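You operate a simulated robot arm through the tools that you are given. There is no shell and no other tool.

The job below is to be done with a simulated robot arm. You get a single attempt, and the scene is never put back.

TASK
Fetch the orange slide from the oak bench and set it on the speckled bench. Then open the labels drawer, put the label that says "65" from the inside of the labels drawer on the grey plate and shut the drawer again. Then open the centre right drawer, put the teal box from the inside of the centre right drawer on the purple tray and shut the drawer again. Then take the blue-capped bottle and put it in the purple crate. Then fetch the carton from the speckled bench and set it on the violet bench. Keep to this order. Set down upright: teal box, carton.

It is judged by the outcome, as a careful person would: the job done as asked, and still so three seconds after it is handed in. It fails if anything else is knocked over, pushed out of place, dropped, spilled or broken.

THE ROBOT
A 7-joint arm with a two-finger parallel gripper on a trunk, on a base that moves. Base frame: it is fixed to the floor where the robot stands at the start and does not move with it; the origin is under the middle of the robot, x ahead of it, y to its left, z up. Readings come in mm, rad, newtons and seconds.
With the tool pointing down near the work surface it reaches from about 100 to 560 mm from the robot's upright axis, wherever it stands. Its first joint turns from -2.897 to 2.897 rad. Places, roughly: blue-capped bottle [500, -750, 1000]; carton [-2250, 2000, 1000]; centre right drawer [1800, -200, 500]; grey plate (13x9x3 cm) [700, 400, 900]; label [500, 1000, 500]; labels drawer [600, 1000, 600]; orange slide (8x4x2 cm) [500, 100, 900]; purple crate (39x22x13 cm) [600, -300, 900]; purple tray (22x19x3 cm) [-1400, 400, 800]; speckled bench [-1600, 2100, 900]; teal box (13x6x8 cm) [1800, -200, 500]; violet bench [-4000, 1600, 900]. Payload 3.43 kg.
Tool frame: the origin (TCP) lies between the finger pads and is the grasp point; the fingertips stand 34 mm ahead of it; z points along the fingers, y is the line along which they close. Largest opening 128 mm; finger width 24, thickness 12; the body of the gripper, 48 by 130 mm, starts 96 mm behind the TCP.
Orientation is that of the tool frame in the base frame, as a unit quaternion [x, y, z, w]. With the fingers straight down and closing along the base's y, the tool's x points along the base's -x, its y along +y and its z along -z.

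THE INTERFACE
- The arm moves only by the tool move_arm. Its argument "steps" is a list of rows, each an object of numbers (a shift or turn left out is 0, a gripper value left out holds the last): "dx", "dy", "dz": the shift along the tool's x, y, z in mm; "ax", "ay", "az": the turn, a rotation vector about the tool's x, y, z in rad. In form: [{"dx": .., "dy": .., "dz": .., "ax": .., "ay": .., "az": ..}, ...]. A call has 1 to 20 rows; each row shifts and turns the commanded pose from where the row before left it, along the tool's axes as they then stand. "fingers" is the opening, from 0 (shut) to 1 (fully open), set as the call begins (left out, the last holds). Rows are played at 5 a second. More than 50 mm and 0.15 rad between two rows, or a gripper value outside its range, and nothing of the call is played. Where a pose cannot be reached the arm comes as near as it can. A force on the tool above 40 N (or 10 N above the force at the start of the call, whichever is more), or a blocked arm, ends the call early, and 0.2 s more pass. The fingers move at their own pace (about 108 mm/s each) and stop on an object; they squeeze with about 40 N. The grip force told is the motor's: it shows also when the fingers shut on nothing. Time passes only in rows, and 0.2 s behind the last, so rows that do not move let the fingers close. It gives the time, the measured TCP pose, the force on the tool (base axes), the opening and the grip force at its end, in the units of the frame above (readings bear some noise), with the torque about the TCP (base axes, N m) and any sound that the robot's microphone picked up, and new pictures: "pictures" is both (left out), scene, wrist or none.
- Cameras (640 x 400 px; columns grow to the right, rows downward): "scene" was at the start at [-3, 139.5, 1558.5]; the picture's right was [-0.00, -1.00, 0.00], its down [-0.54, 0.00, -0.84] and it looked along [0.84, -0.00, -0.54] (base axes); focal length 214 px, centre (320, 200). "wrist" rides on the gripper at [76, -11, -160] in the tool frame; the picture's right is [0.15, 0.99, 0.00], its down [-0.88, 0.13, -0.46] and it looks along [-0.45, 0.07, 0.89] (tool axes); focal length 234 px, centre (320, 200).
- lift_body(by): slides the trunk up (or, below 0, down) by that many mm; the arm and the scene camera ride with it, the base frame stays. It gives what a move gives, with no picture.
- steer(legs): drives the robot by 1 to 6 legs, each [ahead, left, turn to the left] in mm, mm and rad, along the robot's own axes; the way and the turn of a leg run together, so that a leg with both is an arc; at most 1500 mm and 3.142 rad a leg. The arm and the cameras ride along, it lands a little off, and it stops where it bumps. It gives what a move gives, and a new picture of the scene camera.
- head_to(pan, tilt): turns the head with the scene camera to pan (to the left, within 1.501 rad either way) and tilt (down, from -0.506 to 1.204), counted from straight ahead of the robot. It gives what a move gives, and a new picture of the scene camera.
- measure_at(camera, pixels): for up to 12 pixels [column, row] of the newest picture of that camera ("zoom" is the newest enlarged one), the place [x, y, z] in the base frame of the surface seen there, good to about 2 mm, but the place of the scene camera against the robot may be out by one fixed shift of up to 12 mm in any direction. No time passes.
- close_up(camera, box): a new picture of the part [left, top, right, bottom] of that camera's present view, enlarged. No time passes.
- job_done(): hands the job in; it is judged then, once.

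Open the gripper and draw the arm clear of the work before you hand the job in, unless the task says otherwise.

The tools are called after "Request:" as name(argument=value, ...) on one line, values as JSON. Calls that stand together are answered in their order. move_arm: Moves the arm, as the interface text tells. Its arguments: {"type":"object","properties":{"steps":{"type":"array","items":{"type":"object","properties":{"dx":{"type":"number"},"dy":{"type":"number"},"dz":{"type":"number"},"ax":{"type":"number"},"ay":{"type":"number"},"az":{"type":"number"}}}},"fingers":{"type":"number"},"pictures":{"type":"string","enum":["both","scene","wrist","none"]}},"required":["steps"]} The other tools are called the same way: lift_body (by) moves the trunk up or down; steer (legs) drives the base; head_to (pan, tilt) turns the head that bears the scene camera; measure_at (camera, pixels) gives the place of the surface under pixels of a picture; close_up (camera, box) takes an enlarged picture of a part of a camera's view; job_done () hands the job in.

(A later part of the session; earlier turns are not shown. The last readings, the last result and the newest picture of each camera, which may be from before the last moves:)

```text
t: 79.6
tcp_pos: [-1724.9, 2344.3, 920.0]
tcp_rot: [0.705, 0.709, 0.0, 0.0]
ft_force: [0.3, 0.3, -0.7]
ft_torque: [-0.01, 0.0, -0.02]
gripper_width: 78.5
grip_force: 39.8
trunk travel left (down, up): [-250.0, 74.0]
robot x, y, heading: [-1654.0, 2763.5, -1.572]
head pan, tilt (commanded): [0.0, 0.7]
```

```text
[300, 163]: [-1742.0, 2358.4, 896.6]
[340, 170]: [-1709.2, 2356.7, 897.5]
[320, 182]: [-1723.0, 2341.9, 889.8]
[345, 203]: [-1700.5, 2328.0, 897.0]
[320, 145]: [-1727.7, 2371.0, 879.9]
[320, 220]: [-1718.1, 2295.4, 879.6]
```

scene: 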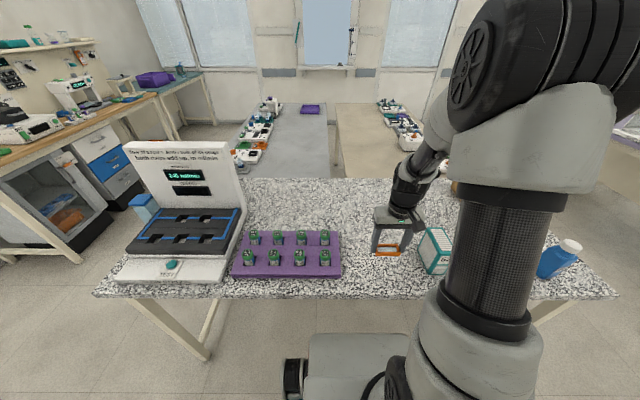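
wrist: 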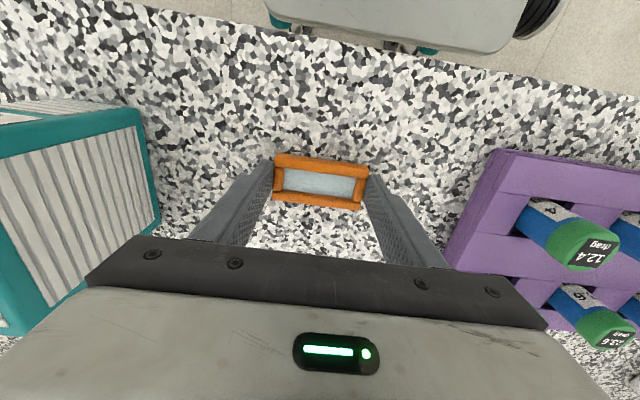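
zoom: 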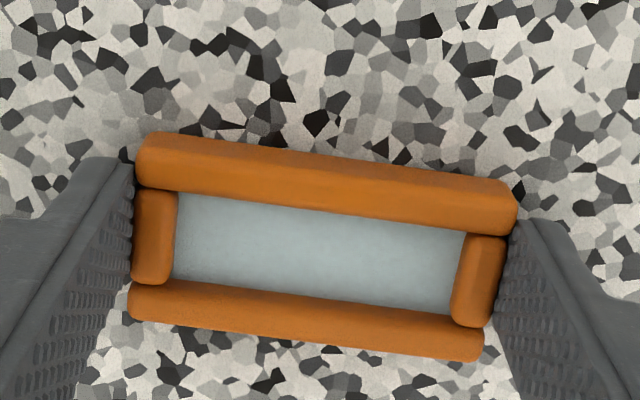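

The slide top reads ~897 versus 896.5 before with the same bench height, so it rests on the bench. I release and lift straight up.

Request:
move_arm(steps=[{}, {}, {}], fingers=0.85, pictures="none")

Request:
move_arm(steps=[{"dz": -20}, {"dz": -40}, {"dz": -45}, {"dz": -45}, {"dz": -45}, {"dz": -45, "dx": 10}, {"dz": -35, "dx": 30}, {"dx": 40}, {"dx": 40}, {}])

```text
t: 80.4
tcp_pos: [-1726.8, 2345.3, 918.5]
tcp_rot: [0.705, 0.71, 0.0, 0.001]
ft_force: [0.4, 0.2, -0.1]
ft_torque: [0.0, 0.02, -0.03]
gripper_width: 109.1
grip_force: 0.1
trunk travel left (down, up): [-250.0, 74.0]
robot x, y, heading: [-1652.6, 2762.7, -1.569]
head pan, tilt (commanded): [0.0, 0.7]
```

```text
t: 82.6
tcp_pos: [-1723.3, 2463.5, 1194.1]
tcp_rot: [0.705, 0.709, -0.001, 0.0]
ft_force: [-1.5, -0.2, 0.6]
ft_torque: [0.01, -0.01, 0.01]
gripper_width: 109.0
grip_force: 0.1
trunk travel left (down, up): [-250.0, 74.0]
robot x, y, heading: [-1658.1, 2767.6, -1.566]
head pan, tilt (commanded): [0.0, 0.7]
```

scene: 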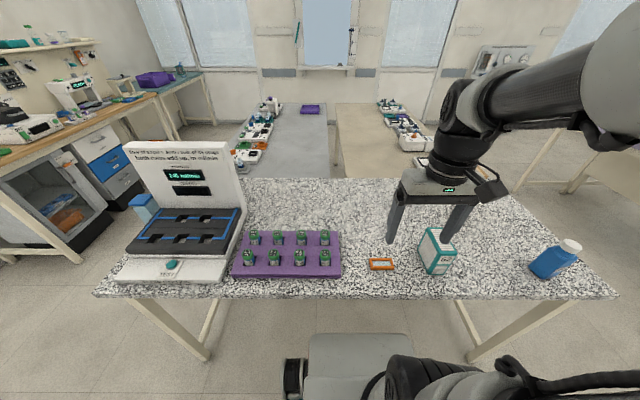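
wrist: 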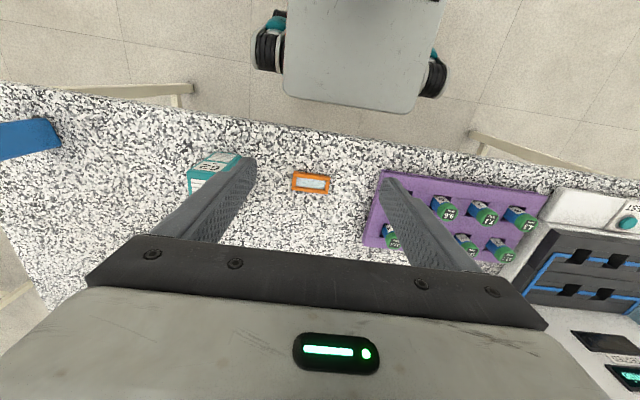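

The slide lies at (380,264) in the scene view, released. Now I drive back out and around to the lane in front of the oak bench drawers.

Request:
steer(legs=[[-260, 0, 0], [0, 1450, 0], [0, 0, 1.566], [0, -1450, 0]])

Request:
head_to(pan=-0.5, tilt=0.75)

```text
t: 116.5
tcp_pos: [201.3, 1510.2, 1192.4]
tcp_rot: [-0.025, 1.0, -0.001, 0.0]
ft_force: [-0.1, -0.3, 0.5]
ft_torque: [-0.01, 0.0, 0.0]
gripper_width: 108.5
grip_force: 0.1
trunk travel left (down, up): [-250.0, 74.0]
robot x, y, heading: [-101.1, 1568.3, 0.05]
head pan, tilt (commanded): [0.0, 0.7]
```

scene: 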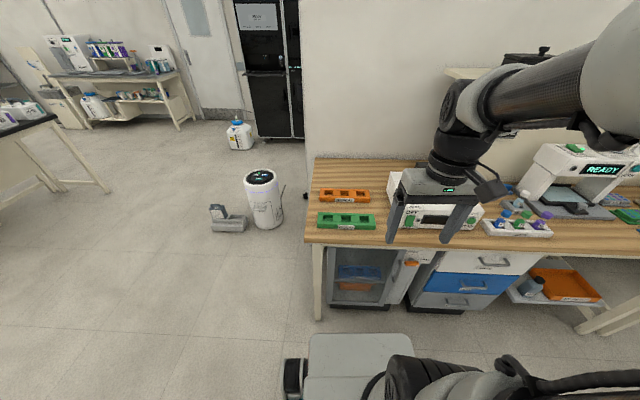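

```text
t: 117.4
tcp_pos: [200.8, 1511.2, 1193.3]
tcp_rot: [-0.026, 1.0, 0.0, 0.001]
ft_force: [-0.6, -0.5, -0.5]
ft_torque: [-0.03, 0.02, 0.0]
gripper_width: 108.8
grip_force: 0.0
trunk travel left (down, up): [-250.0, 74.0]
robot x, y, heading: [-104.5, 1565.5, 0.051]
head pan, tilt (commanded): [-0.499, 0.75]
```

scene: 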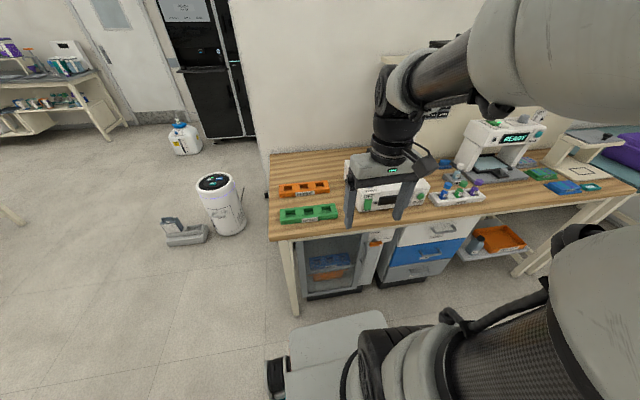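

The drawer unit (white, blue, grey) is in view at about (430,250). I zoom in to read the labels.

Request:
close_up(camera="scene", box=[290, 210, 490, 300])

Request:
measure_at(camera="scene", pixels=[[432, 233], [427, 258], [420, 273], [333, 265], [380, 240], [405, 232], [480, 218]])

```text
3.20 times, centred on (390, 255) of scene
```

zoom: 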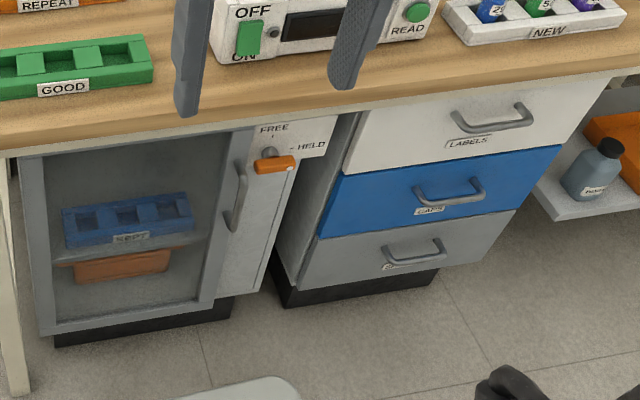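

```text
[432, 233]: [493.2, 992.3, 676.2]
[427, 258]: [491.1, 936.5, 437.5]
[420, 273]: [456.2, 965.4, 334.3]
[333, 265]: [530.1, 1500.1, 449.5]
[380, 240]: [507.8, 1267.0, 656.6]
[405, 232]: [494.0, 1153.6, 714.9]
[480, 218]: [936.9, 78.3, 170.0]
```

The top white drawer reads "LABELS". I measure its handle, its front corners and the surrounding bench edge.

Request:
measure_at(camera="zoom", pixels=[[495, 124], [460, 127], [526, 118], [495, 140], [345, 170], [365, 115], [600, 85], [560, 148], [400, 130], [325, 230]])

```text
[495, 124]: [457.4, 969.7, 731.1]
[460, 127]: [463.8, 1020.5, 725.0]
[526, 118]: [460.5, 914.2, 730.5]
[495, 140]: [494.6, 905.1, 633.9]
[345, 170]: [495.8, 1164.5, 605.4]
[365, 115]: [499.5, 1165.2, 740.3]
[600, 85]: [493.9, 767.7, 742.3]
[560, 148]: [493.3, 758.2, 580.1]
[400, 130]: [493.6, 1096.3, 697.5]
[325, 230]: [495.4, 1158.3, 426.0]
```

The labels drawer front is at x≈494, y 758–1165; its handle bar is at x≈457, y 912–1022, z≈721 (corrected). I drive to stand at about (−170, 965) facing it.

Request:
steer(legs=[[0, 0, -0.051], [-70, -600, 0]])

Request:
head_to(pan=0.0, tilt=0.8)

```text
t: 124.0
tcp_pos: [124.8, 901.7, 1194.1]
tcp_rot: [0.002, 1.0, 0.0, 0.0]
ft_force: [-0.7, -0.4, 0.2]
ft_torque: [-0.02, -0.01, -0.01]
gripper_width: 108.7
grip_force: 0.1
trunk travel left (down, up): [-250.0, 74.0]
robot x, y, heading: [-171.5, 976.2, -0.006]
head pan, tilt (commanded): [-0.499, 0.75]
```

scene: 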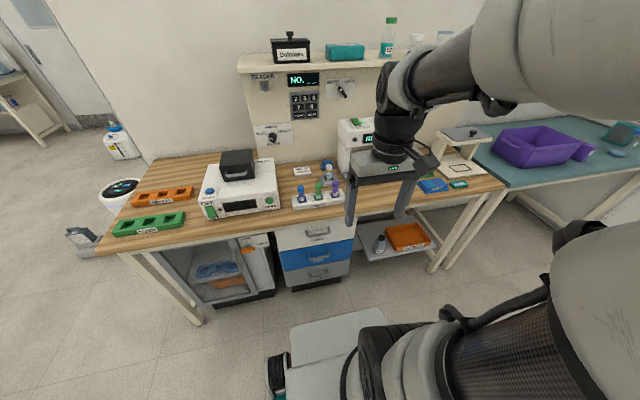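

```text
t: 124.9
tcp_pos: [125.7, 902.1, 1193.5]
tcp_rot: [0.003, 1.0, 0.0, 0.0]
ft_force: [-0.3, -0.1, 0.1]
ft_torque: [-0.05, 0.03, 0.02]
gripper_width: 108.8
grip_force: 0.0
trunk travel left (down, up): [-250.0, 74.0]
robot x, y, heading: [-175.4, 974.7, -0.002]
head pan, tilt (commanded): [0.0, 0.799]
```

scene: 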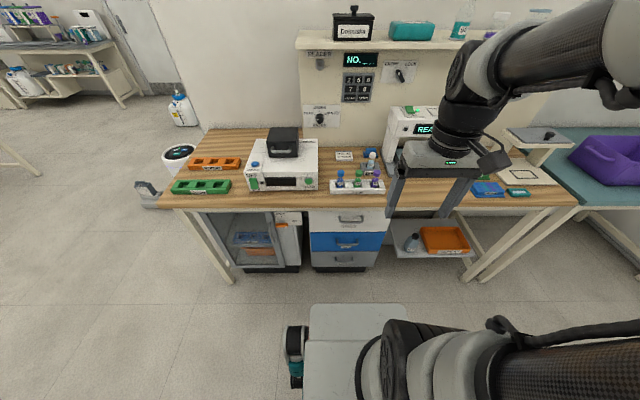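

The drawers are straight ahead. I lower the trunk by 230 mm so the arm can reach the handle horizontally.

Request:
lift_body(by=-230)

Request:
head_to(pan=-0.1, tilt=0.75)

```text
t: 127.3
tcp_pos: [125.0, 903.4, 963.4]
tcp_rot: [0.003, 1.0, 0.0, 0.001]
ft_force: [-0.6, -0.4, -0.8]
ft_torque: [-0.03, 0.02, 0.02]
gripper_width: 108.8
grip_force: 0.0
trunk travel left (down, up): [-20.0, 304.0]
robot x, y, heading: [-175.6, 975.4, -0.008]
head pan, tilt (commanded): [0.0, 0.799]
```

```text
t: 128.0
tcp_pos: [124.9, 902.5, 962.9]
tcp_rot: [0.003, 1.0, 0.0, 0.001]
ft_force: [-0.3, 0.8, 0.7]
ft_torque: [-0.02, 0.0, 0.0]
gripper_width: 109.0
grip_force: 0.0
trunk travel left (down, up): [-20.0, 304.0]
robot x, y, heading: [-170.3, 973.6, -0.005]
head pan, tilt (commanded): [-0.099, 0.75]
```

scene: 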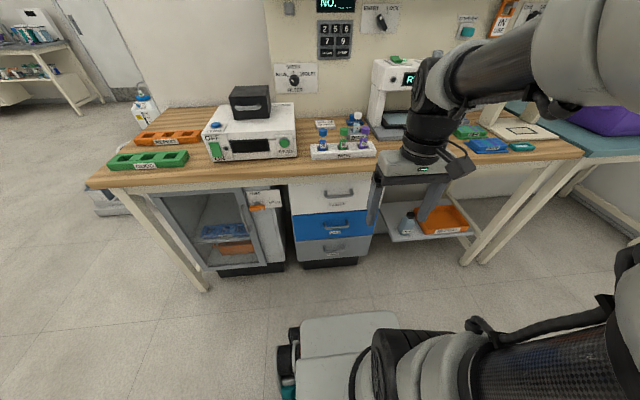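

I measure the base plate and the drawer handle again from this lower viewpoint.

Request:
close_up(camera="scene", box=[270, 170, 390, 270])

Request:
measure_at(camera="scene", pixels=[[338, 193], [325, 195], [352, 193], [338, 180], [300, 178], [372, 178], [350, 330], [290, 350], [300, 215], [330, 176]])

```text
4.00 times, centred on (330, 220) of scene
```

zoom: 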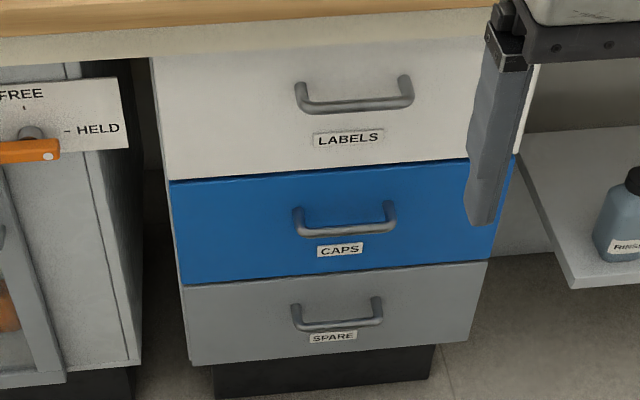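

```text
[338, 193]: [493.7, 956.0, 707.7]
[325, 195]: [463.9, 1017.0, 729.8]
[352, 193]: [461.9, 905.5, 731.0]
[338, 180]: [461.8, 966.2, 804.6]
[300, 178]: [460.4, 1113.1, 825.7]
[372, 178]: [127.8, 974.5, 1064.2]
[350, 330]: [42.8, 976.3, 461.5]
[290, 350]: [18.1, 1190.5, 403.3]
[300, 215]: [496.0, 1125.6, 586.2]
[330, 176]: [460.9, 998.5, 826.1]
```

The plate rides with the trunk. I measure the LABELS handle bar itself in the zoom at (355,103) and posts.

Request:
measure_at(camera="zoom", pixels=[[330, 108], [355, 106], [385, 102], [302, 95], [406, 88], [355, 90], [240, 60], [350, 150], [355, 45], [250, 165]])

```text
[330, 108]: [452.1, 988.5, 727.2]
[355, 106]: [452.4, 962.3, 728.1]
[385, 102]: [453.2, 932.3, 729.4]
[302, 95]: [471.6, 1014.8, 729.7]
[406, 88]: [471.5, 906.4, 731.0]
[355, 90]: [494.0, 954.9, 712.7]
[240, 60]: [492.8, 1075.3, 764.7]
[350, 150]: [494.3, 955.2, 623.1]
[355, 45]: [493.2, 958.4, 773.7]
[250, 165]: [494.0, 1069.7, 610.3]
```

Bar centre ≈ (460, 961, 718) after correction. I bring the TCP forward to x≈345 in front of the bench edge and pitch the tool to point along +x.

Request:
move_arm(steps=[{"dx": -44, "dy": 12}, {"dx": -44, "dy": 12}, {"dx": -44, "dy": 12}, {"dx": -44, "dy": 12}, {"dx": -44, "dy": 10}, {"ay": -0.1428}, {"ay": -0.1428}, {"ay": -0.1428}, {"ay": -0.1428}, {"ay": -0.1428}, {"ay": -0.1428}, {"ay": -0.1428}, {"ay": -0.1428}, {"ay": -0.1428}, {"ay": -0.1428}, {"ay": -0.1428}, {}, {}], fingers=0.5)

```text
t: 131.8
tcp_pos: [368.9, 958.9, 967.8]
tcp_rot: [0.001, 0.707, -0.001, 0.708]
ft_force: [0.1, -0.4, -0.2]
ft_torque: [-0.03, 0.03, 0.04]
gripper_width: 63.9
grip_force: 0.1
out of reach, approached as far as the arm can: row 15, 16
trunk travel left (down, up): [-20.0, 304.0]
robot x, y, heading: [-175.6, 976.4, -0.008]
head pan, tilt (commanded): [-0.099, 0.75]
```

scene: 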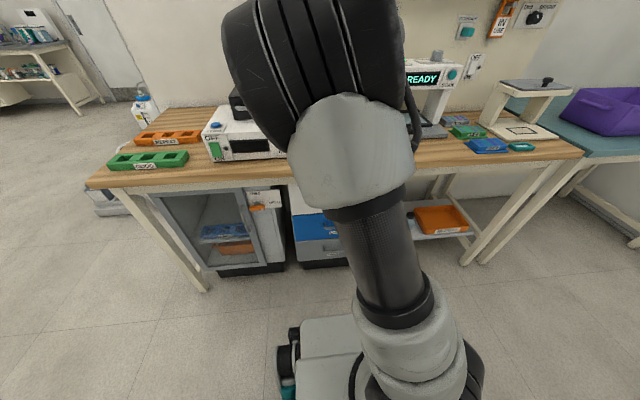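
wrist: 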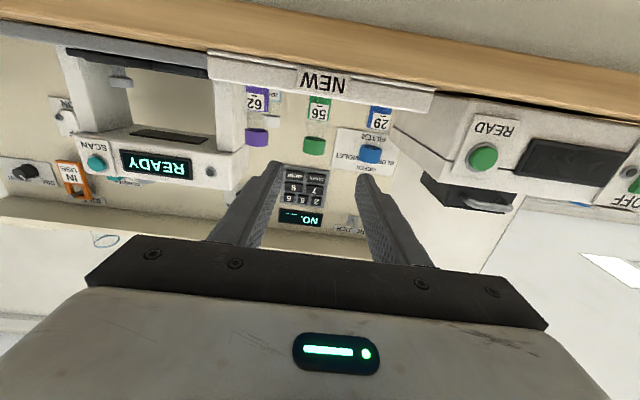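

The tool is now horizontal (pose [0,.707,0,.708]) at x≈369. I roll it −90° about its own axis so the fingers close vertically.

Request:
move_arm(steps=[{"az": -0.1428}, {"az": -0.1428}, {"az": -0.1428}, {"az": -0.1428}, {"az": -0.1428}, {"az": -0.1428}, {"az": -0.1428}, {"az": -0.1428}, {"az": -0.1428}, {"az": -0.1428}, {"az": -0.1428}, {}, {}])

```text
t: 134.6
tcp_pos: [369.5, 958.8, 967.5]
tcp_rot: [0.499, -0.501, 0.501, -0.499]
ft_force: [0.8, -0.1, 0.3]
ft_torque: [0.01, 0.0, 0.0]
gripper_width: 64.2
grip_force: 0.0
trunk travel left (down, up): [-20.0, 304.0]
robot x, y, heading: [-174.3, 978.2, -0.002]
head pan, tilt (commanded): [-0.099, 0.75]
```

scene: 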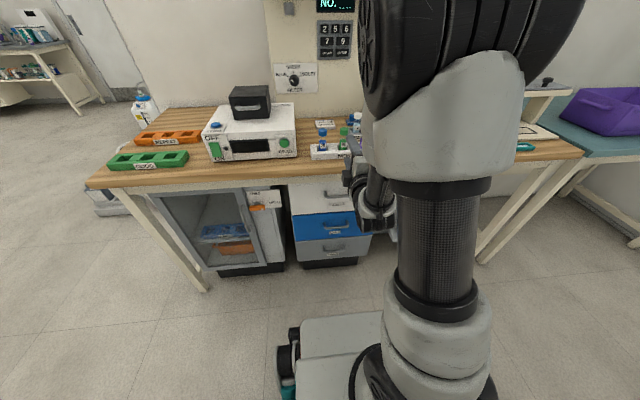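
wrist: 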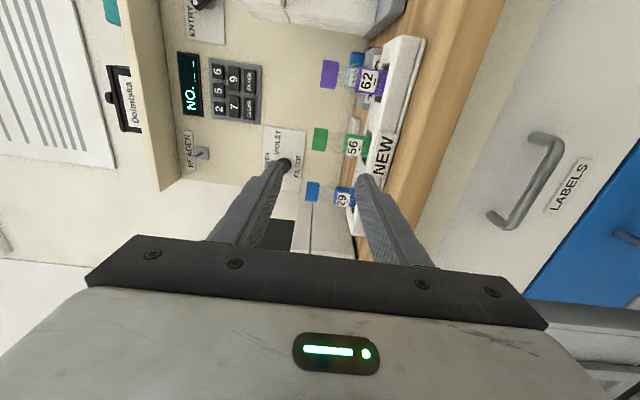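

The fingers now close vertically (tool x=−y, y=−z, z=+x). The wrist camera sees the LABELS handle at (540,180); I measure it for accuracy.

Request:
measure_at(camera="wrist", pixels=[[528, 193], [540, 178], [512, 213], [555, 160], [498, 215], [540, 138], [480, 150], [590, 150], [430, 200], [455, 150], [560, 120]])

Request:
close_up(camera="wrist", box=[440, 90, 640, 290])

```text
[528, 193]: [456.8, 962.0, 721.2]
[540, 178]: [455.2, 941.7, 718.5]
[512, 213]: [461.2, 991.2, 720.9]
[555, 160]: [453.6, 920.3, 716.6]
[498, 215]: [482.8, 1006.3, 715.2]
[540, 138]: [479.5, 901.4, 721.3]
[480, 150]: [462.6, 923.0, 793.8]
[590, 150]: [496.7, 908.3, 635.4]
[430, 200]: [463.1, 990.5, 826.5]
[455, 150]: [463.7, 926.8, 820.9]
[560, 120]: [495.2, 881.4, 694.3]
```

```text
2.00 times, centred on (540, 190) of wrist
```

zoom: 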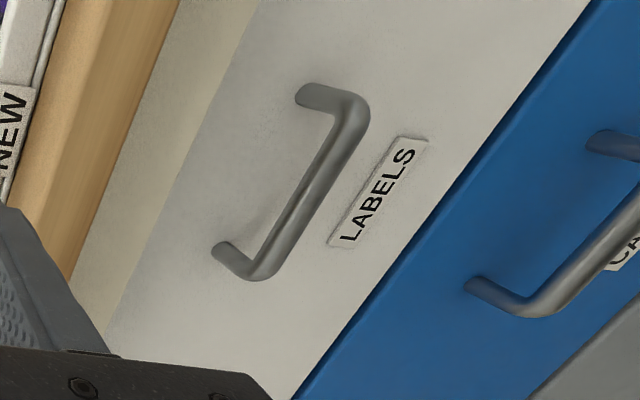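

Bar centre ≈ (459, 957, 717). I lower the horizontal tool to z≈716 while staying at x≈330, clear of the bench edge.

Request:
move_arm(steps=[{"dz": -20, "dy": 20}, {"dz": -20, "dy": 40}, {"dy": 42}, {"dy": 42}, {"dy": 42}, {"dy": 40}, {"dy": 25.5}, {}])

```text
t: 136.4
tcp_pos: [367.9, 956.1, 714.4]
tcp_rot: [-0.498, 0.501, -0.501, 0.5]
ft_force: [-0.1, -0.1, 0.2]
ft_torque: [0.01, 0.01, 0.02]
gripper_width: 64.3
grip_force: 0.0
out of reach, approached as far as the arm can: row 1, 2
trunk travel left (down, up): [-20.0, 304.0]
robot x, y, heading: [-169.4, 977.1, -0.006]
head pan, tilt (commanded): [-0.099, 0.75]
```

scene: 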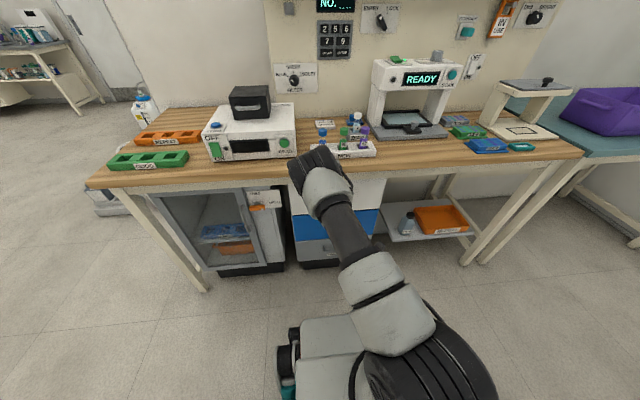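
wrist: 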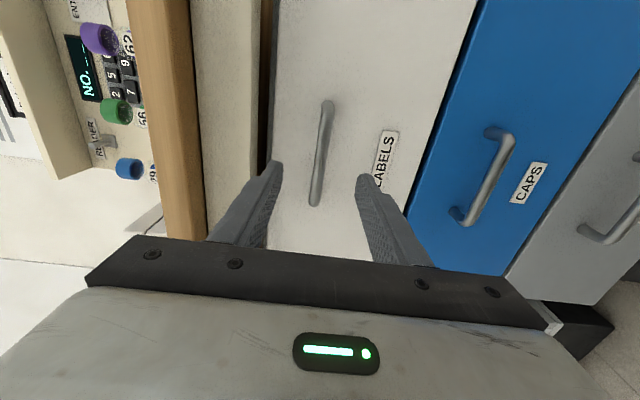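

The handle (322,155) is centred between the fingers in the wrist view. I measure it once more at this closer range.

Request:
measure_at(camera="wrist", pixels=[[322, 150], [320, 170], [318, 190], [325, 120], [326, 103], [345, 150], [300, 150]])

Request:
move_arm(steps=[{"dz": 20}, {"dz": 20}, {"dz": 20}, {}])

```text
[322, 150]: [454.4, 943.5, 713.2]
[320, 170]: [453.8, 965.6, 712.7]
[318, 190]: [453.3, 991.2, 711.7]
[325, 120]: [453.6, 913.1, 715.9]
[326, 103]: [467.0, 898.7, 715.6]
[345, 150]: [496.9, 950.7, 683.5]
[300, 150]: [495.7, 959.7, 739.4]
```

```text
t: 137.4
tcp_pos: [425.6, 954.1, 713.9]
tcp_rot: [-0.498, 0.502, -0.501, 0.499]
ft_force: [-0.3, -0.1, -0.2]
ft_torque: [0.02, -0.03, 0.0]
gripper_width: 64.1
grip_force: 0.0
trunk travel left (down, up): [-20.0, 304.0]
robot x, y, heading: [-178.2, 976.7, -0.008]
head pan, tilt (commanded): [-0.099, 0.75]
```

scene: 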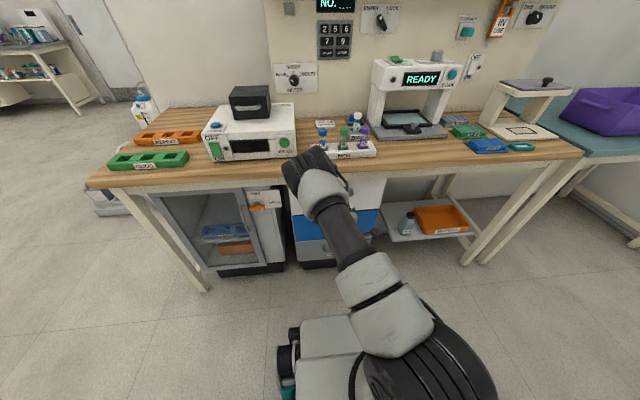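
wrist: 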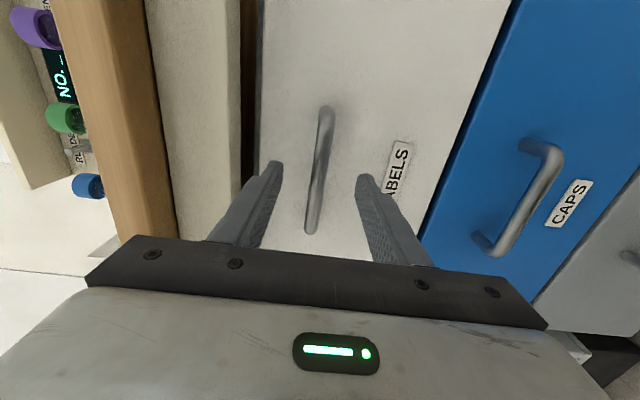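

The bar lies centred between fingers. I move 22 mm further and close on it.

Request:
move_arm(steps=[{"dz": 12, "dy": 0.5}, {"dz": 10}, {}], pictures="none")

Request:
move_arm(steps=[{}, {}, {}, {}], fingers=0.0, pictures="wrist")

```text
t: 138.2
tcp_pos: [448.5, 955.8, 711.1]
tcp_rot: [-0.499, 0.501, -0.501, 0.499]
ft_force: [1.1, -0.1, -1.0]
ft_torque: [-0.01, -0.04, 0.01]
gripper_width: 63.8
grip_force: 0.0
trunk travel left (down, up): [-20.0, 304.0]
robot x, y, heading: [-173.9, 978.1, -0.004]
head pan, tilt (commanded): [-0.099, 0.75]
```

```text
t: 139.2
tcp_pos: [448.6, 956.3, 715.1]
tcp_rot: [0.497, -0.5, 0.502, -0.5]
ft_force: [1.1, 1.2, 19.4]
ft_torque: [-0.09, -0.25, 0.01]
gripper_width: 13.6
grip_force: 45.1
trunk travel left (down, up): [-20.0, 304.0]
robot x, y, heading: [-174.8, 975.7, -0.006]
head pan, tilt (commanded): [-0.099, 0.75]
```

wrist: 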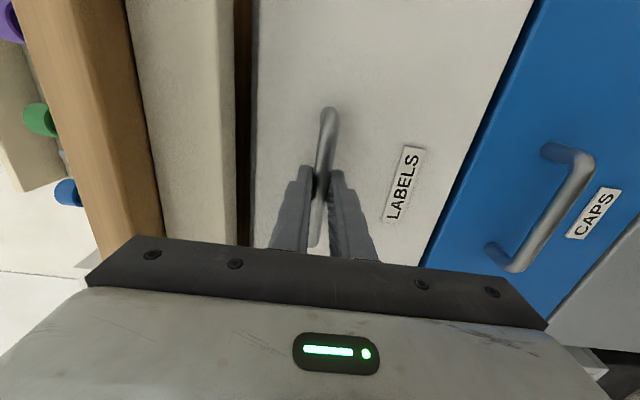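

The bar is gripped (13.6 mm) but the arm is pressed slightly upward (19 N), so I relax by raising 3 mm, then begin to pull the drawer gently.

Request:
move_arm(steps=[{"dy": -3}, {}], pictures="none")

Request:
move_arm(steps=[{"dz": -10}, {"dz": -15}, {"dz": -15}, {"dz": -20}, {}])

```text
t: 139.8
tcp_pos: [447.2, 956.1, 713.9]
tcp_rot: [-0.499, 0.501, -0.501, 0.499]
ft_force: [2.1, -0.4, 11.2]
ft_torque: [-0.07, -0.14, 0.34]
gripper_width: 13.3
grip_force: 44.9
trunk travel left (down, up): [-20.0, 304.0]
robot x, y, heading: [-172.6, 977.6, -0.009]
head pan, tilt (commanded): [-0.099, 0.75]
```

```text
t: 141.0
tcp_pos: [386.6, 956.7, 715.8]
tcp_rot: [-0.499, 0.502, -0.501, 0.498]
ft_force: [-1.8, 2.7, 3.3]
ft_torque: [-0.09, -0.04, -1.0]
gripper_width: 13.7
grip_force: 45.0
trunk travel left (down, up): [-20.0, 304.0]
robot x, y, heading: [-173.6, 974.5, -0.005]
head pan, tilt (commanded): [-0.099, 0.75]
```

scene: 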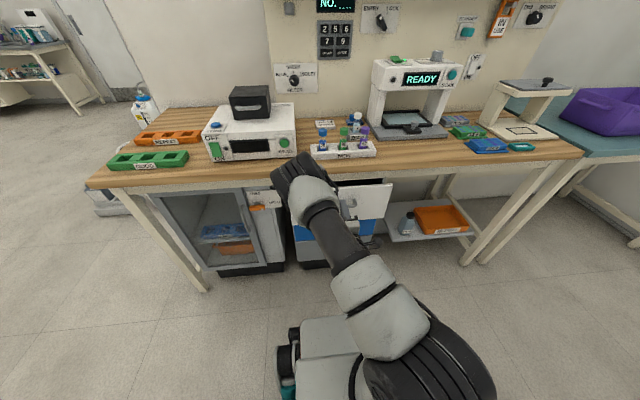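
wrist: 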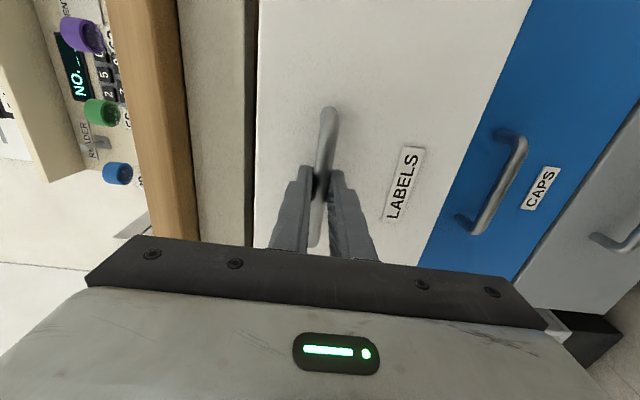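

The drawer slides easily (2–3 N); 60 mm open. I continue pulling with the arm as far as its posture permits.

Request:
move_arm(steps=[{"dz": -20}, {"dz": -20}, {"dz": -20}, {"dz": -20}, {"dz": -20}, {}])

```text
t: 142.4
tcp_pos: [286.7, 955.3, 714.2]
tcp_rot: [-0.499, 0.503, -0.5, 0.498]
ft_force: [-1.1, -8.1, -23.3]
ft_torque: [-0.24, 0.21, 0.57]
gripper_width: 13.7
grip_force: 44.6
trunk travel left (down, up): [-20.0, 304.0]
robot x, y, heading: [-174.2, 979.3, -0.003]
head pan, tilt (commanded): [-0.099, 0.75]
```

scene: 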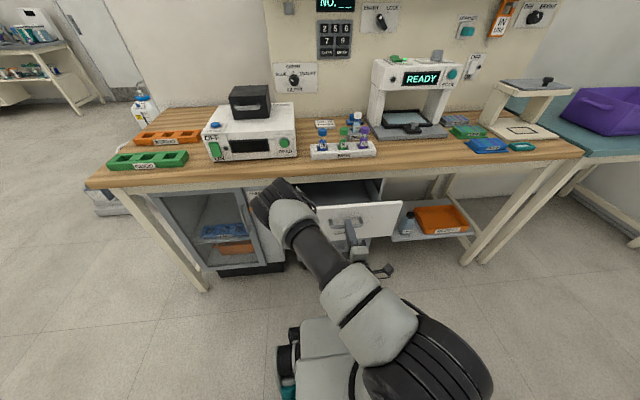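
wrist: 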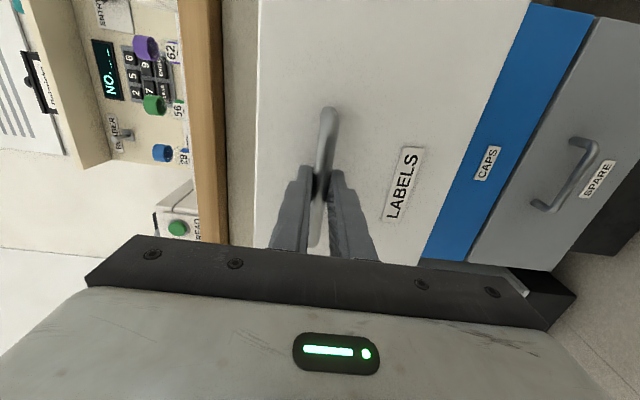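

161 mm open. There's a side load (−23 N z); I ease by lowering 2 mm, then pull another 60 mm.

Request:
move_arm(steps=[{"dy": 2, "dx": 1}, {}], pictures="none")

Request:
move_arm(steps=[{"dz": -15}, {"dz": -15}, {"dz": -15}, {"dz": -15}, {}], pictures="scene")

```text
t: 143.0
tcp_pos: [288.2, 955.7, 714.0]
tcp_rot: [0.498, -0.501, 0.501, -0.5]
ft_force: [0.7, 2.5, -8.5]
ft_torque: [-0.06, 0.12, -1.38]
gripper_width: 13.7
grip_force: 45.1
trunk travel left (down, up): [-20.0, 304.0]
robot x, y, heading: [-174.0, 976.5, -0.007]
head pan, tilt (commanded): [-0.099, 0.75]
```

```text
t: 144.2
tcp_pos: [227.9, 955.8, 714.3]
tcp_rot: [0.497, -0.499, 0.503, -0.5]
ft_force: [-0.5, 3.0, 18.9]
ft_torque: [-0.02, -0.2, 1.43]
gripper_width: 13.9
grip_force: 45.1
trunk travel left (down, up): [-20.0, 304.0]
robot x, y, heading: [-172.6, 972.2, -0.006]
head pan, tilt (commanded): [-0.099, 0.75]
```

scene: 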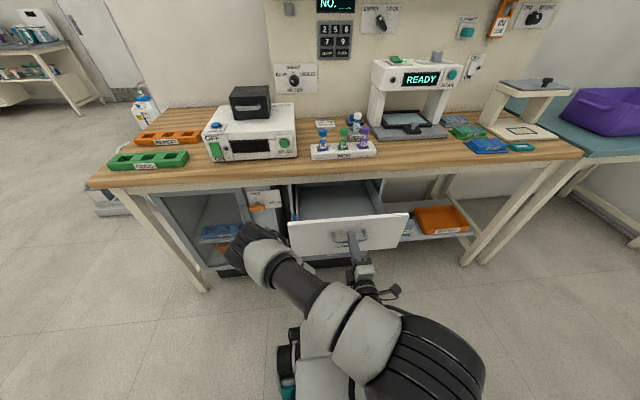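

Drawer now ~220 mm open. I zoom on the interior to see whether the labels are visible.

Request:
close_up(camera="scene", box=[270, 160, 420, 260])

```text
4.00 times, centred on (345, 210) of scene
```

zoom: 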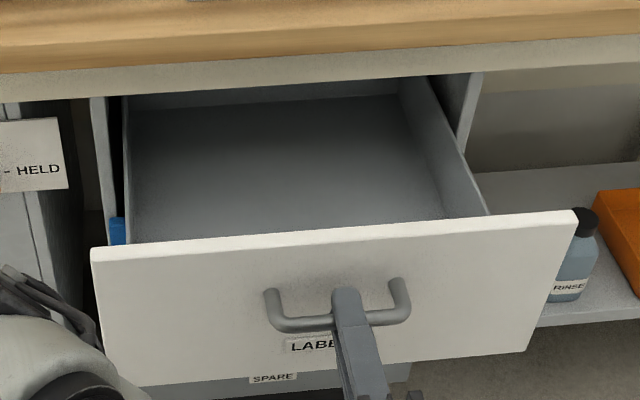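

The back of the drawer floor is empty; labels are likely near the front. I relieve the z load, pull 60 mm more, and check the stop.

Request:
move_arm(steps=[{"dy": -2}, {"dz": -15}, {"dz": -15}, {"dz": -15}, {"dz": -15}, {}], pictures="scene")

Request:
close_up(camera="scene", box=[270, 160, 420, 260])

Request:
measure_at(camera="zoom", pixels=[[260, 110], [250, 200], [260, 235], [130, 150], [450, 180], [300, 90]])

```text
t: 145.0
tcp_pos: [210.0, 955.3, 713.1]
tcp_rot: [0.495, -0.495, 0.508, -0.502]
ft_force: [0.6, 0.7, 8.8]
ft_torque: [0.37, -0.12, -0.41]
gripper_width: 13.4
grip_force: 45.2
out of reach, approached as far as the arm can: row 3
trunk travel left (down, up): [-20.0, 304.0]
robot x, y, heading: [-170.6, 976.2, -0.007]
head pan, tilt (commanded): [-0.099, 0.75]
stopped in row 3: the force on the tool passed its limit at 46 N (the readings are from after the stop); the commanded pose is now the measured one
```

scene: 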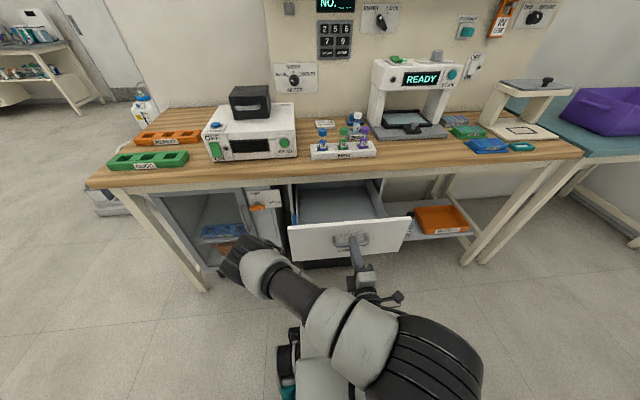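

```text
4.00 times, centred on (345, 210) of scene
```

zoom: 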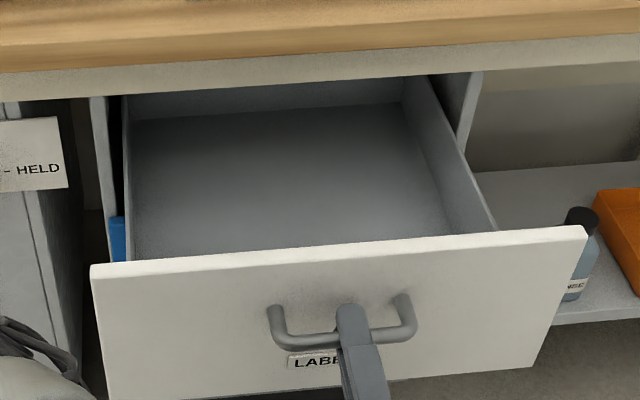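

```text
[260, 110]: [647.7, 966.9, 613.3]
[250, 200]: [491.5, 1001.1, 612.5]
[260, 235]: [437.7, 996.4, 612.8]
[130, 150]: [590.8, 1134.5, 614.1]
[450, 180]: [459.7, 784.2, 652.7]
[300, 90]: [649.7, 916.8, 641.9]
```

The arm is at its limit with the drawer 238 mm open (front at x≈258), enough to reach the front part from above. I open the fingers and back the base away from the handle.

Request:
move_arm(steps=[{}, {}, {}], fingers=0.5, pictures="wrist")

Request:
steer(legs=[[-120, 0, 0]])

```text
t: 145.8
tcp_pos: [208.7, 955.9, 713.7]
tcp_rot: [0.496, -0.498, 0.505, -0.501]
ft_force: [0.0, -0.2, -0.3]
ft_torque: [0.02, 0.0, -0.02]
gripper_width: 63.9
grip_force: 0.1
trunk travel left (down, up): [-20.0, 304.0]
robot x, y, heading: [-171.1, 978.6, -0.008]
head pan, tilt (commanded): [-0.099, 0.75]
```

wrist: 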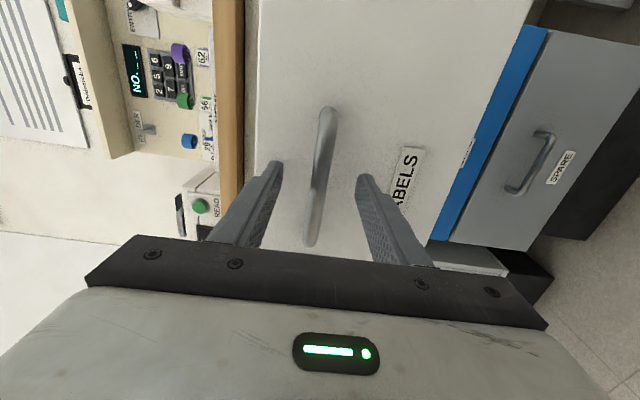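

```text
t: 147.0
tcp_pos: [88.6, 957.5, 712.1]
tcp_rot: [0.497, -0.496, 0.506, -0.502]
ft_force: [0.7, -0.4, -0.3]
ft_torque: [0.0, -0.02, 0.0]
gripper_width: 64.0
grip_force: 0.1
trunk travel left (down, up): [-20.0, 304.0]
robot x, y, heading: [-295.7, 976.0, -0.01]
head pan, tilt (commanded): [-0.099, 0.75]
```

scene: 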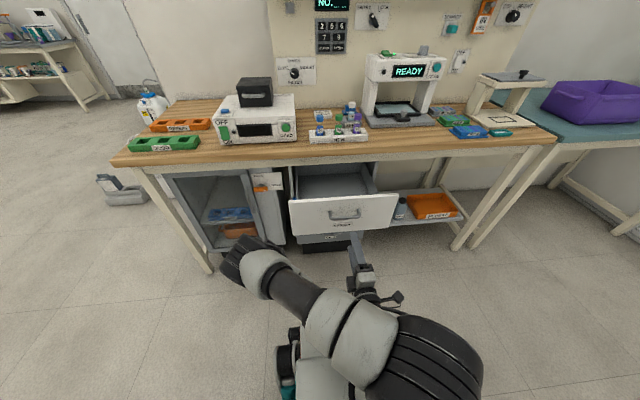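

The gripper is clear of the handle. I raise the trunk by 280 mm to look down into the drawer.

Request:
lift_body(by=280)

Request:
head_to(pan=-0.2, tilt=0.85)

```text
t: 149.8
tcp_pos: [89.4, 958.5, 992.8]
tcp_rot: [0.497, -0.496, 0.505, -0.502]
ft_force: [0.3, 0.4, 0.4]
ft_torque: [-0.01, -0.04, 0.01]
gripper_width: 63.6
grip_force: 0.1
trunk travel left (down, up): [-300.0, 24.0]
robot x, y, heading: [-293.1, 976.9, -0.005]
head pan, tilt (commanded): [-0.099, 0.75]
```

```text
t: 150.5
tcp_pos: [89.4, 957.3, 992.2]
tcp_rot: [0.496, -0.496, 0.505, -0.502]
ft_force: [0.5, 0.1, -0.1]
ft_torque: [-0.02, -0.01, 0.01]
gripper_width: 64.0
grip_force: 0.2
trunk travel left (down, up): [-300.0, 24.0]
robot x, y, heading: [-293.8, 979.7, -0.001]
head pan, tilt (commanded): [-0.201, 0.85]
```

scene: 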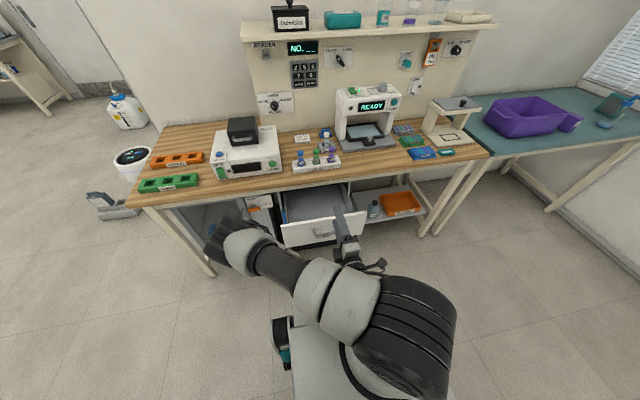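

I turn the tool back to pointing down (undo roll, then pitch) so the wrist camera can look into the drawer.

Request:
move_arm(steps=[{"az": 0.1428}, {"az": 0.1428}, {"az": 0.1428}, {"az": 0.1428}, {"az": 0.1428}, {"az": 0.1428}, {"az": 0.1428}, {"az": 0.1428}, {"az": 0.1428}, {"az": 0.1428}, {"az": 0.1428}, {}], pictures="none")

Request:
move_arm(steps=[{"ay": 0.1428}, {"ay": 0.1428}, {"ay": 0.1428}, {"ay": 0.1428}, {"ay": 0.1428}, {"ay": 0.1428}, {"ay": 0.1428}, {"ay": 0.1428}, {"ay": 0.1428}, {"ay": 0.1428}, {"ay": 0.1428}, {}, {}])

```text
t: 153.1
tcp_pos: [89.2, 958.3, 991.9]
tcp_rot: [0.0, 0.702, -0.001, 0.712]
ft_force: [0.2, 1.6, 0.2]
ft_torque: [0.02, 0.02, -0.03]
gripper_width: 64.2
grip_force: 0.0
trunk travel left (down, up): [-300.0, 24.0]
robot x, y, heading: [-291.9, 977.0, -0.006]
head pan, tilt (commanded): [-0.201, 0.85]
```

```text
t: 155.9
tcp_pos: [139.0, 949.1, 919.3]
tcp_rot: [0.002, 1.0, -0.002, 0.007]
ft_force: [-0.4, 0.0, 0.3]
ft_torque: [0.0, -0.01, -0.02]
gripper_width: 64.3
grip_force: 0.1
out of reach, approached as far as the arm can: row 1, 2, 3, 4
trunk travel left (down, up): [-300.0, 24.0]
robot x, y, heading: [-292.4, 977.6, -0.005]
head pan, tilt (commanded): [-0.201, 0.85]
```

scene: 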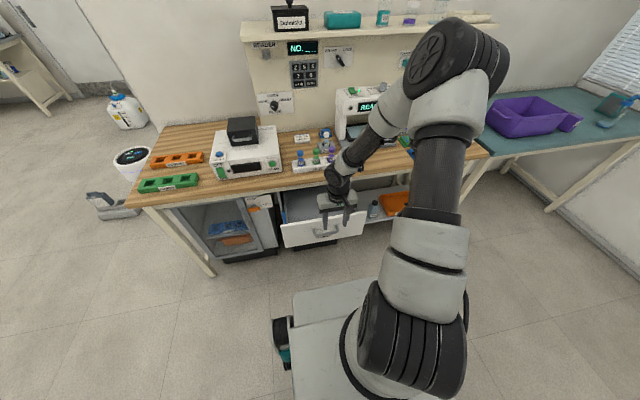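
wrist: 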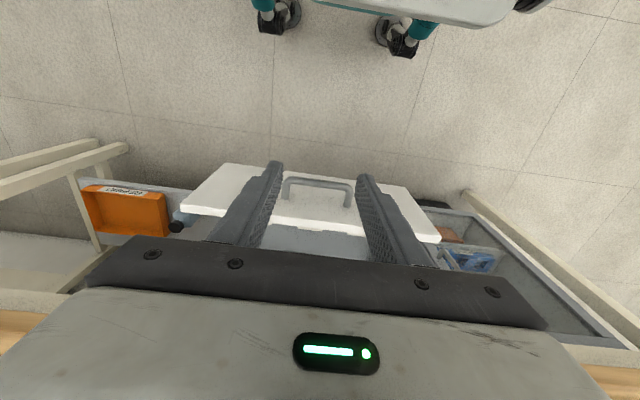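

The drawer front blocks the view from here. I drive 130 mm forward and then raise the TCP to about (316, 960, 1000) so the wrist camera looks straight down into the drawer.

Request:
steer(legs=[[130, 0, 0]])

Request:
move_arm(steps=[{"dx": -24, "dy": 6, "dz": -40}, {"dx": -24, "dy": 5, "dz": -40}, {}])

```text
t: 157.2
tcp_pos: [267.1, 951.6, 918.7]
tcp_rot: [0.0, 1.0, -0.002, 0.006]
ft_force: [-0.2, -0.3, 0.5]
ft_torque: [0.0, 0.0, -0.03]
gripper_width: 64.1
grip_force: 0.2
trunk travel left (down, up): [-300.0, 24.0]
robot x, y, heading: [-167.8, 973.7, 0.002]
head pan, tilt (commanded): [-0.201, 0.85]
```

scene: 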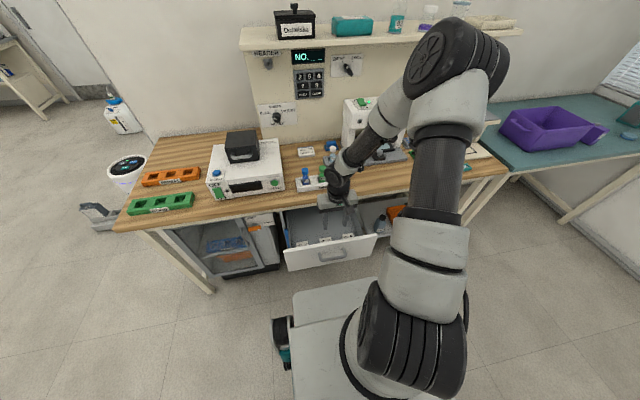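

```text
t: 158.0
tcp_pos: [315.3, 963.3, 1000.3]
tcp_rot: [0.0, 1.0, -0.002, 0.007]
ft_force: [0.0, 0.9, 0.3]
ft_torque: [-0.01, -0.01, 0.01]
gripper_width: 63.8
grip_force: 0.1
trunk travel left (down, up): [-300.0, 24.0]
robot x, y, heading: [-159.3, 978.9, -0.001]
head pan, tilt (commanded): [-0.201, 0.85]
```

scene: 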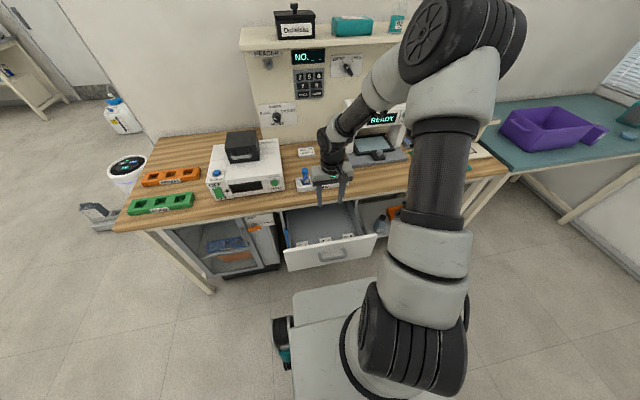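
wrist: 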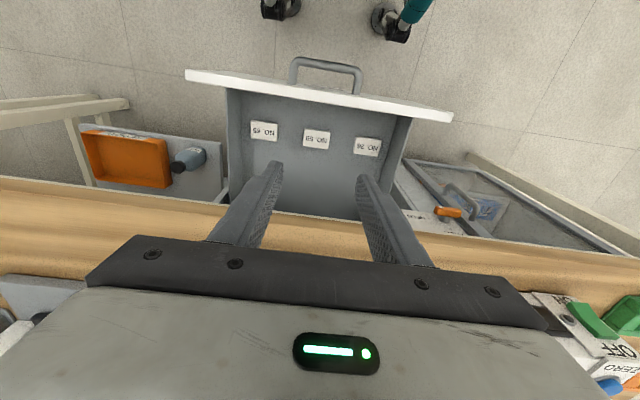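

Now the wrist camera shows three labels in the drawer at (264,131), (316,139), (367,147). I zoom in to read them.

Request:
close_up(camera="wrist", box=[220, 90, 420, 190])

Request:
measure_at(camera="wrist", pixels=[[264, 131], [316, 139], [367, 147], [252, 122], [278, 125], [276, 142], [252, 139], [290, 160], [330, 200]])

```text
3.20 times, centred on (320, 140) of wrist
```

zoom: 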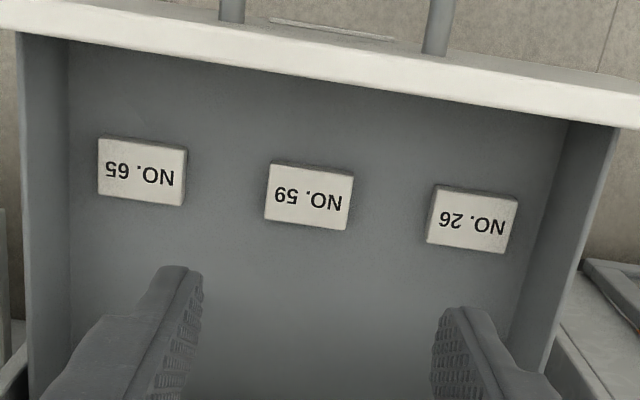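

```text
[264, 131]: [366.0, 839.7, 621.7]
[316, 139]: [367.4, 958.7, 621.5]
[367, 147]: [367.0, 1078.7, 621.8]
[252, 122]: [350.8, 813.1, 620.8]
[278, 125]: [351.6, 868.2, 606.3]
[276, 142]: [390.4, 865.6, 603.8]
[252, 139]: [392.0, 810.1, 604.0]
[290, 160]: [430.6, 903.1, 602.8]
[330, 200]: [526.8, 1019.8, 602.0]
```

The labels appear upside-down here, and 65/59 are confusable under rotation. I check with the scene camera, which sees them right way up.

Request:
close_up(camera="scene", box=[270, 200, 390, 275])

Request:
close_up(camera="wrist", box=[244, 110, 292, 150])

Request:
close_up(camera="wrist", box=[292, 118, 340, 158])

```text
5.33 times, centred on (330, 238) of scene
```

zoom: 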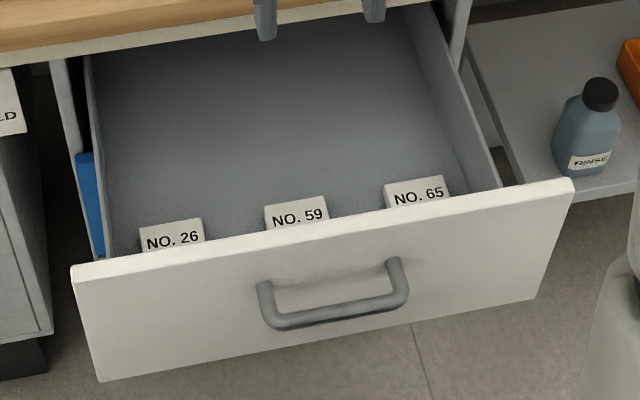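

```text
10.00 times, centred on (268, 130) of wrist
```

zoom: 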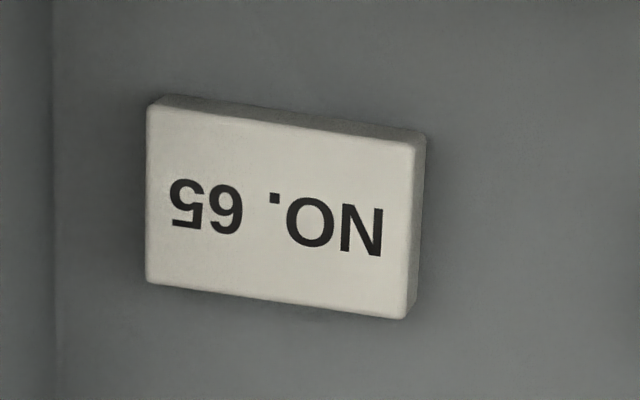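

```text
10.00 times, centred on (316, 138) of wrist
```

zoom: 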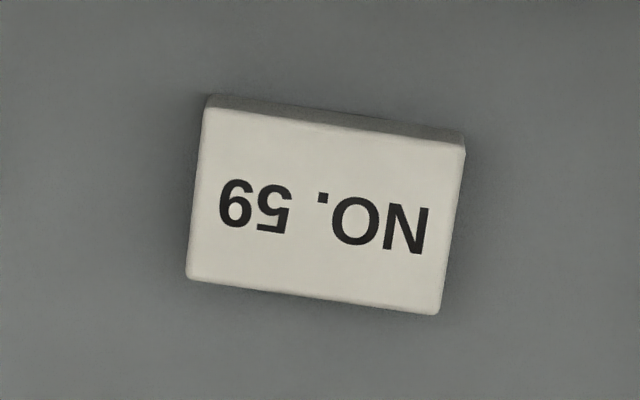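

Confirmed: the right-hand label (y≈840) is "NO. 65". I measure the label edges, drawer side wall, and front panel top to plan the grasp.

Request:
close_up(camera="wrist", box=[220, 70, 320, 170])

Request:
measure_at(camera="wrist", pixels=[[240, 79], [320, 93], [400, 107], [320, 101], [232, 120], [236, 140], [243, 130], [229, 95], [240, 100], [405, 140], [320, 205], [320, 225]])

```text
4.00 times, centred on (270, 120) of wrist
```

zoom: 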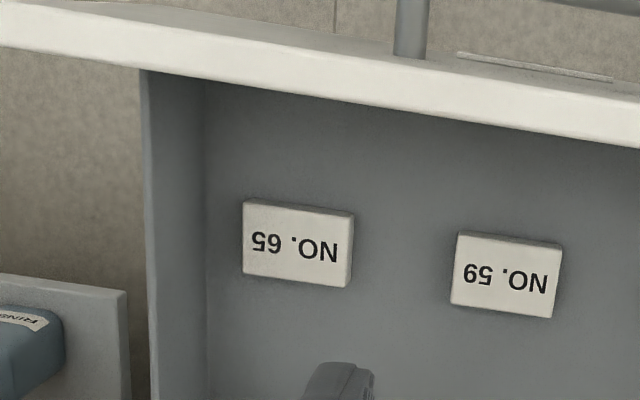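

```text
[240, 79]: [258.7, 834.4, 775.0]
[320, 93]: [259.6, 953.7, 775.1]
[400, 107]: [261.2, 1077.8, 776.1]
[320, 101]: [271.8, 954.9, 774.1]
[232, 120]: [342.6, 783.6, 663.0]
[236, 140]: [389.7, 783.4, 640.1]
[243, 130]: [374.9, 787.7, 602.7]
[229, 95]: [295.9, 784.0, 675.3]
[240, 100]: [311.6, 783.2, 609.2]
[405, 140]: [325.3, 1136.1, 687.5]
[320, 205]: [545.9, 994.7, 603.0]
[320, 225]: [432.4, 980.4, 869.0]
```

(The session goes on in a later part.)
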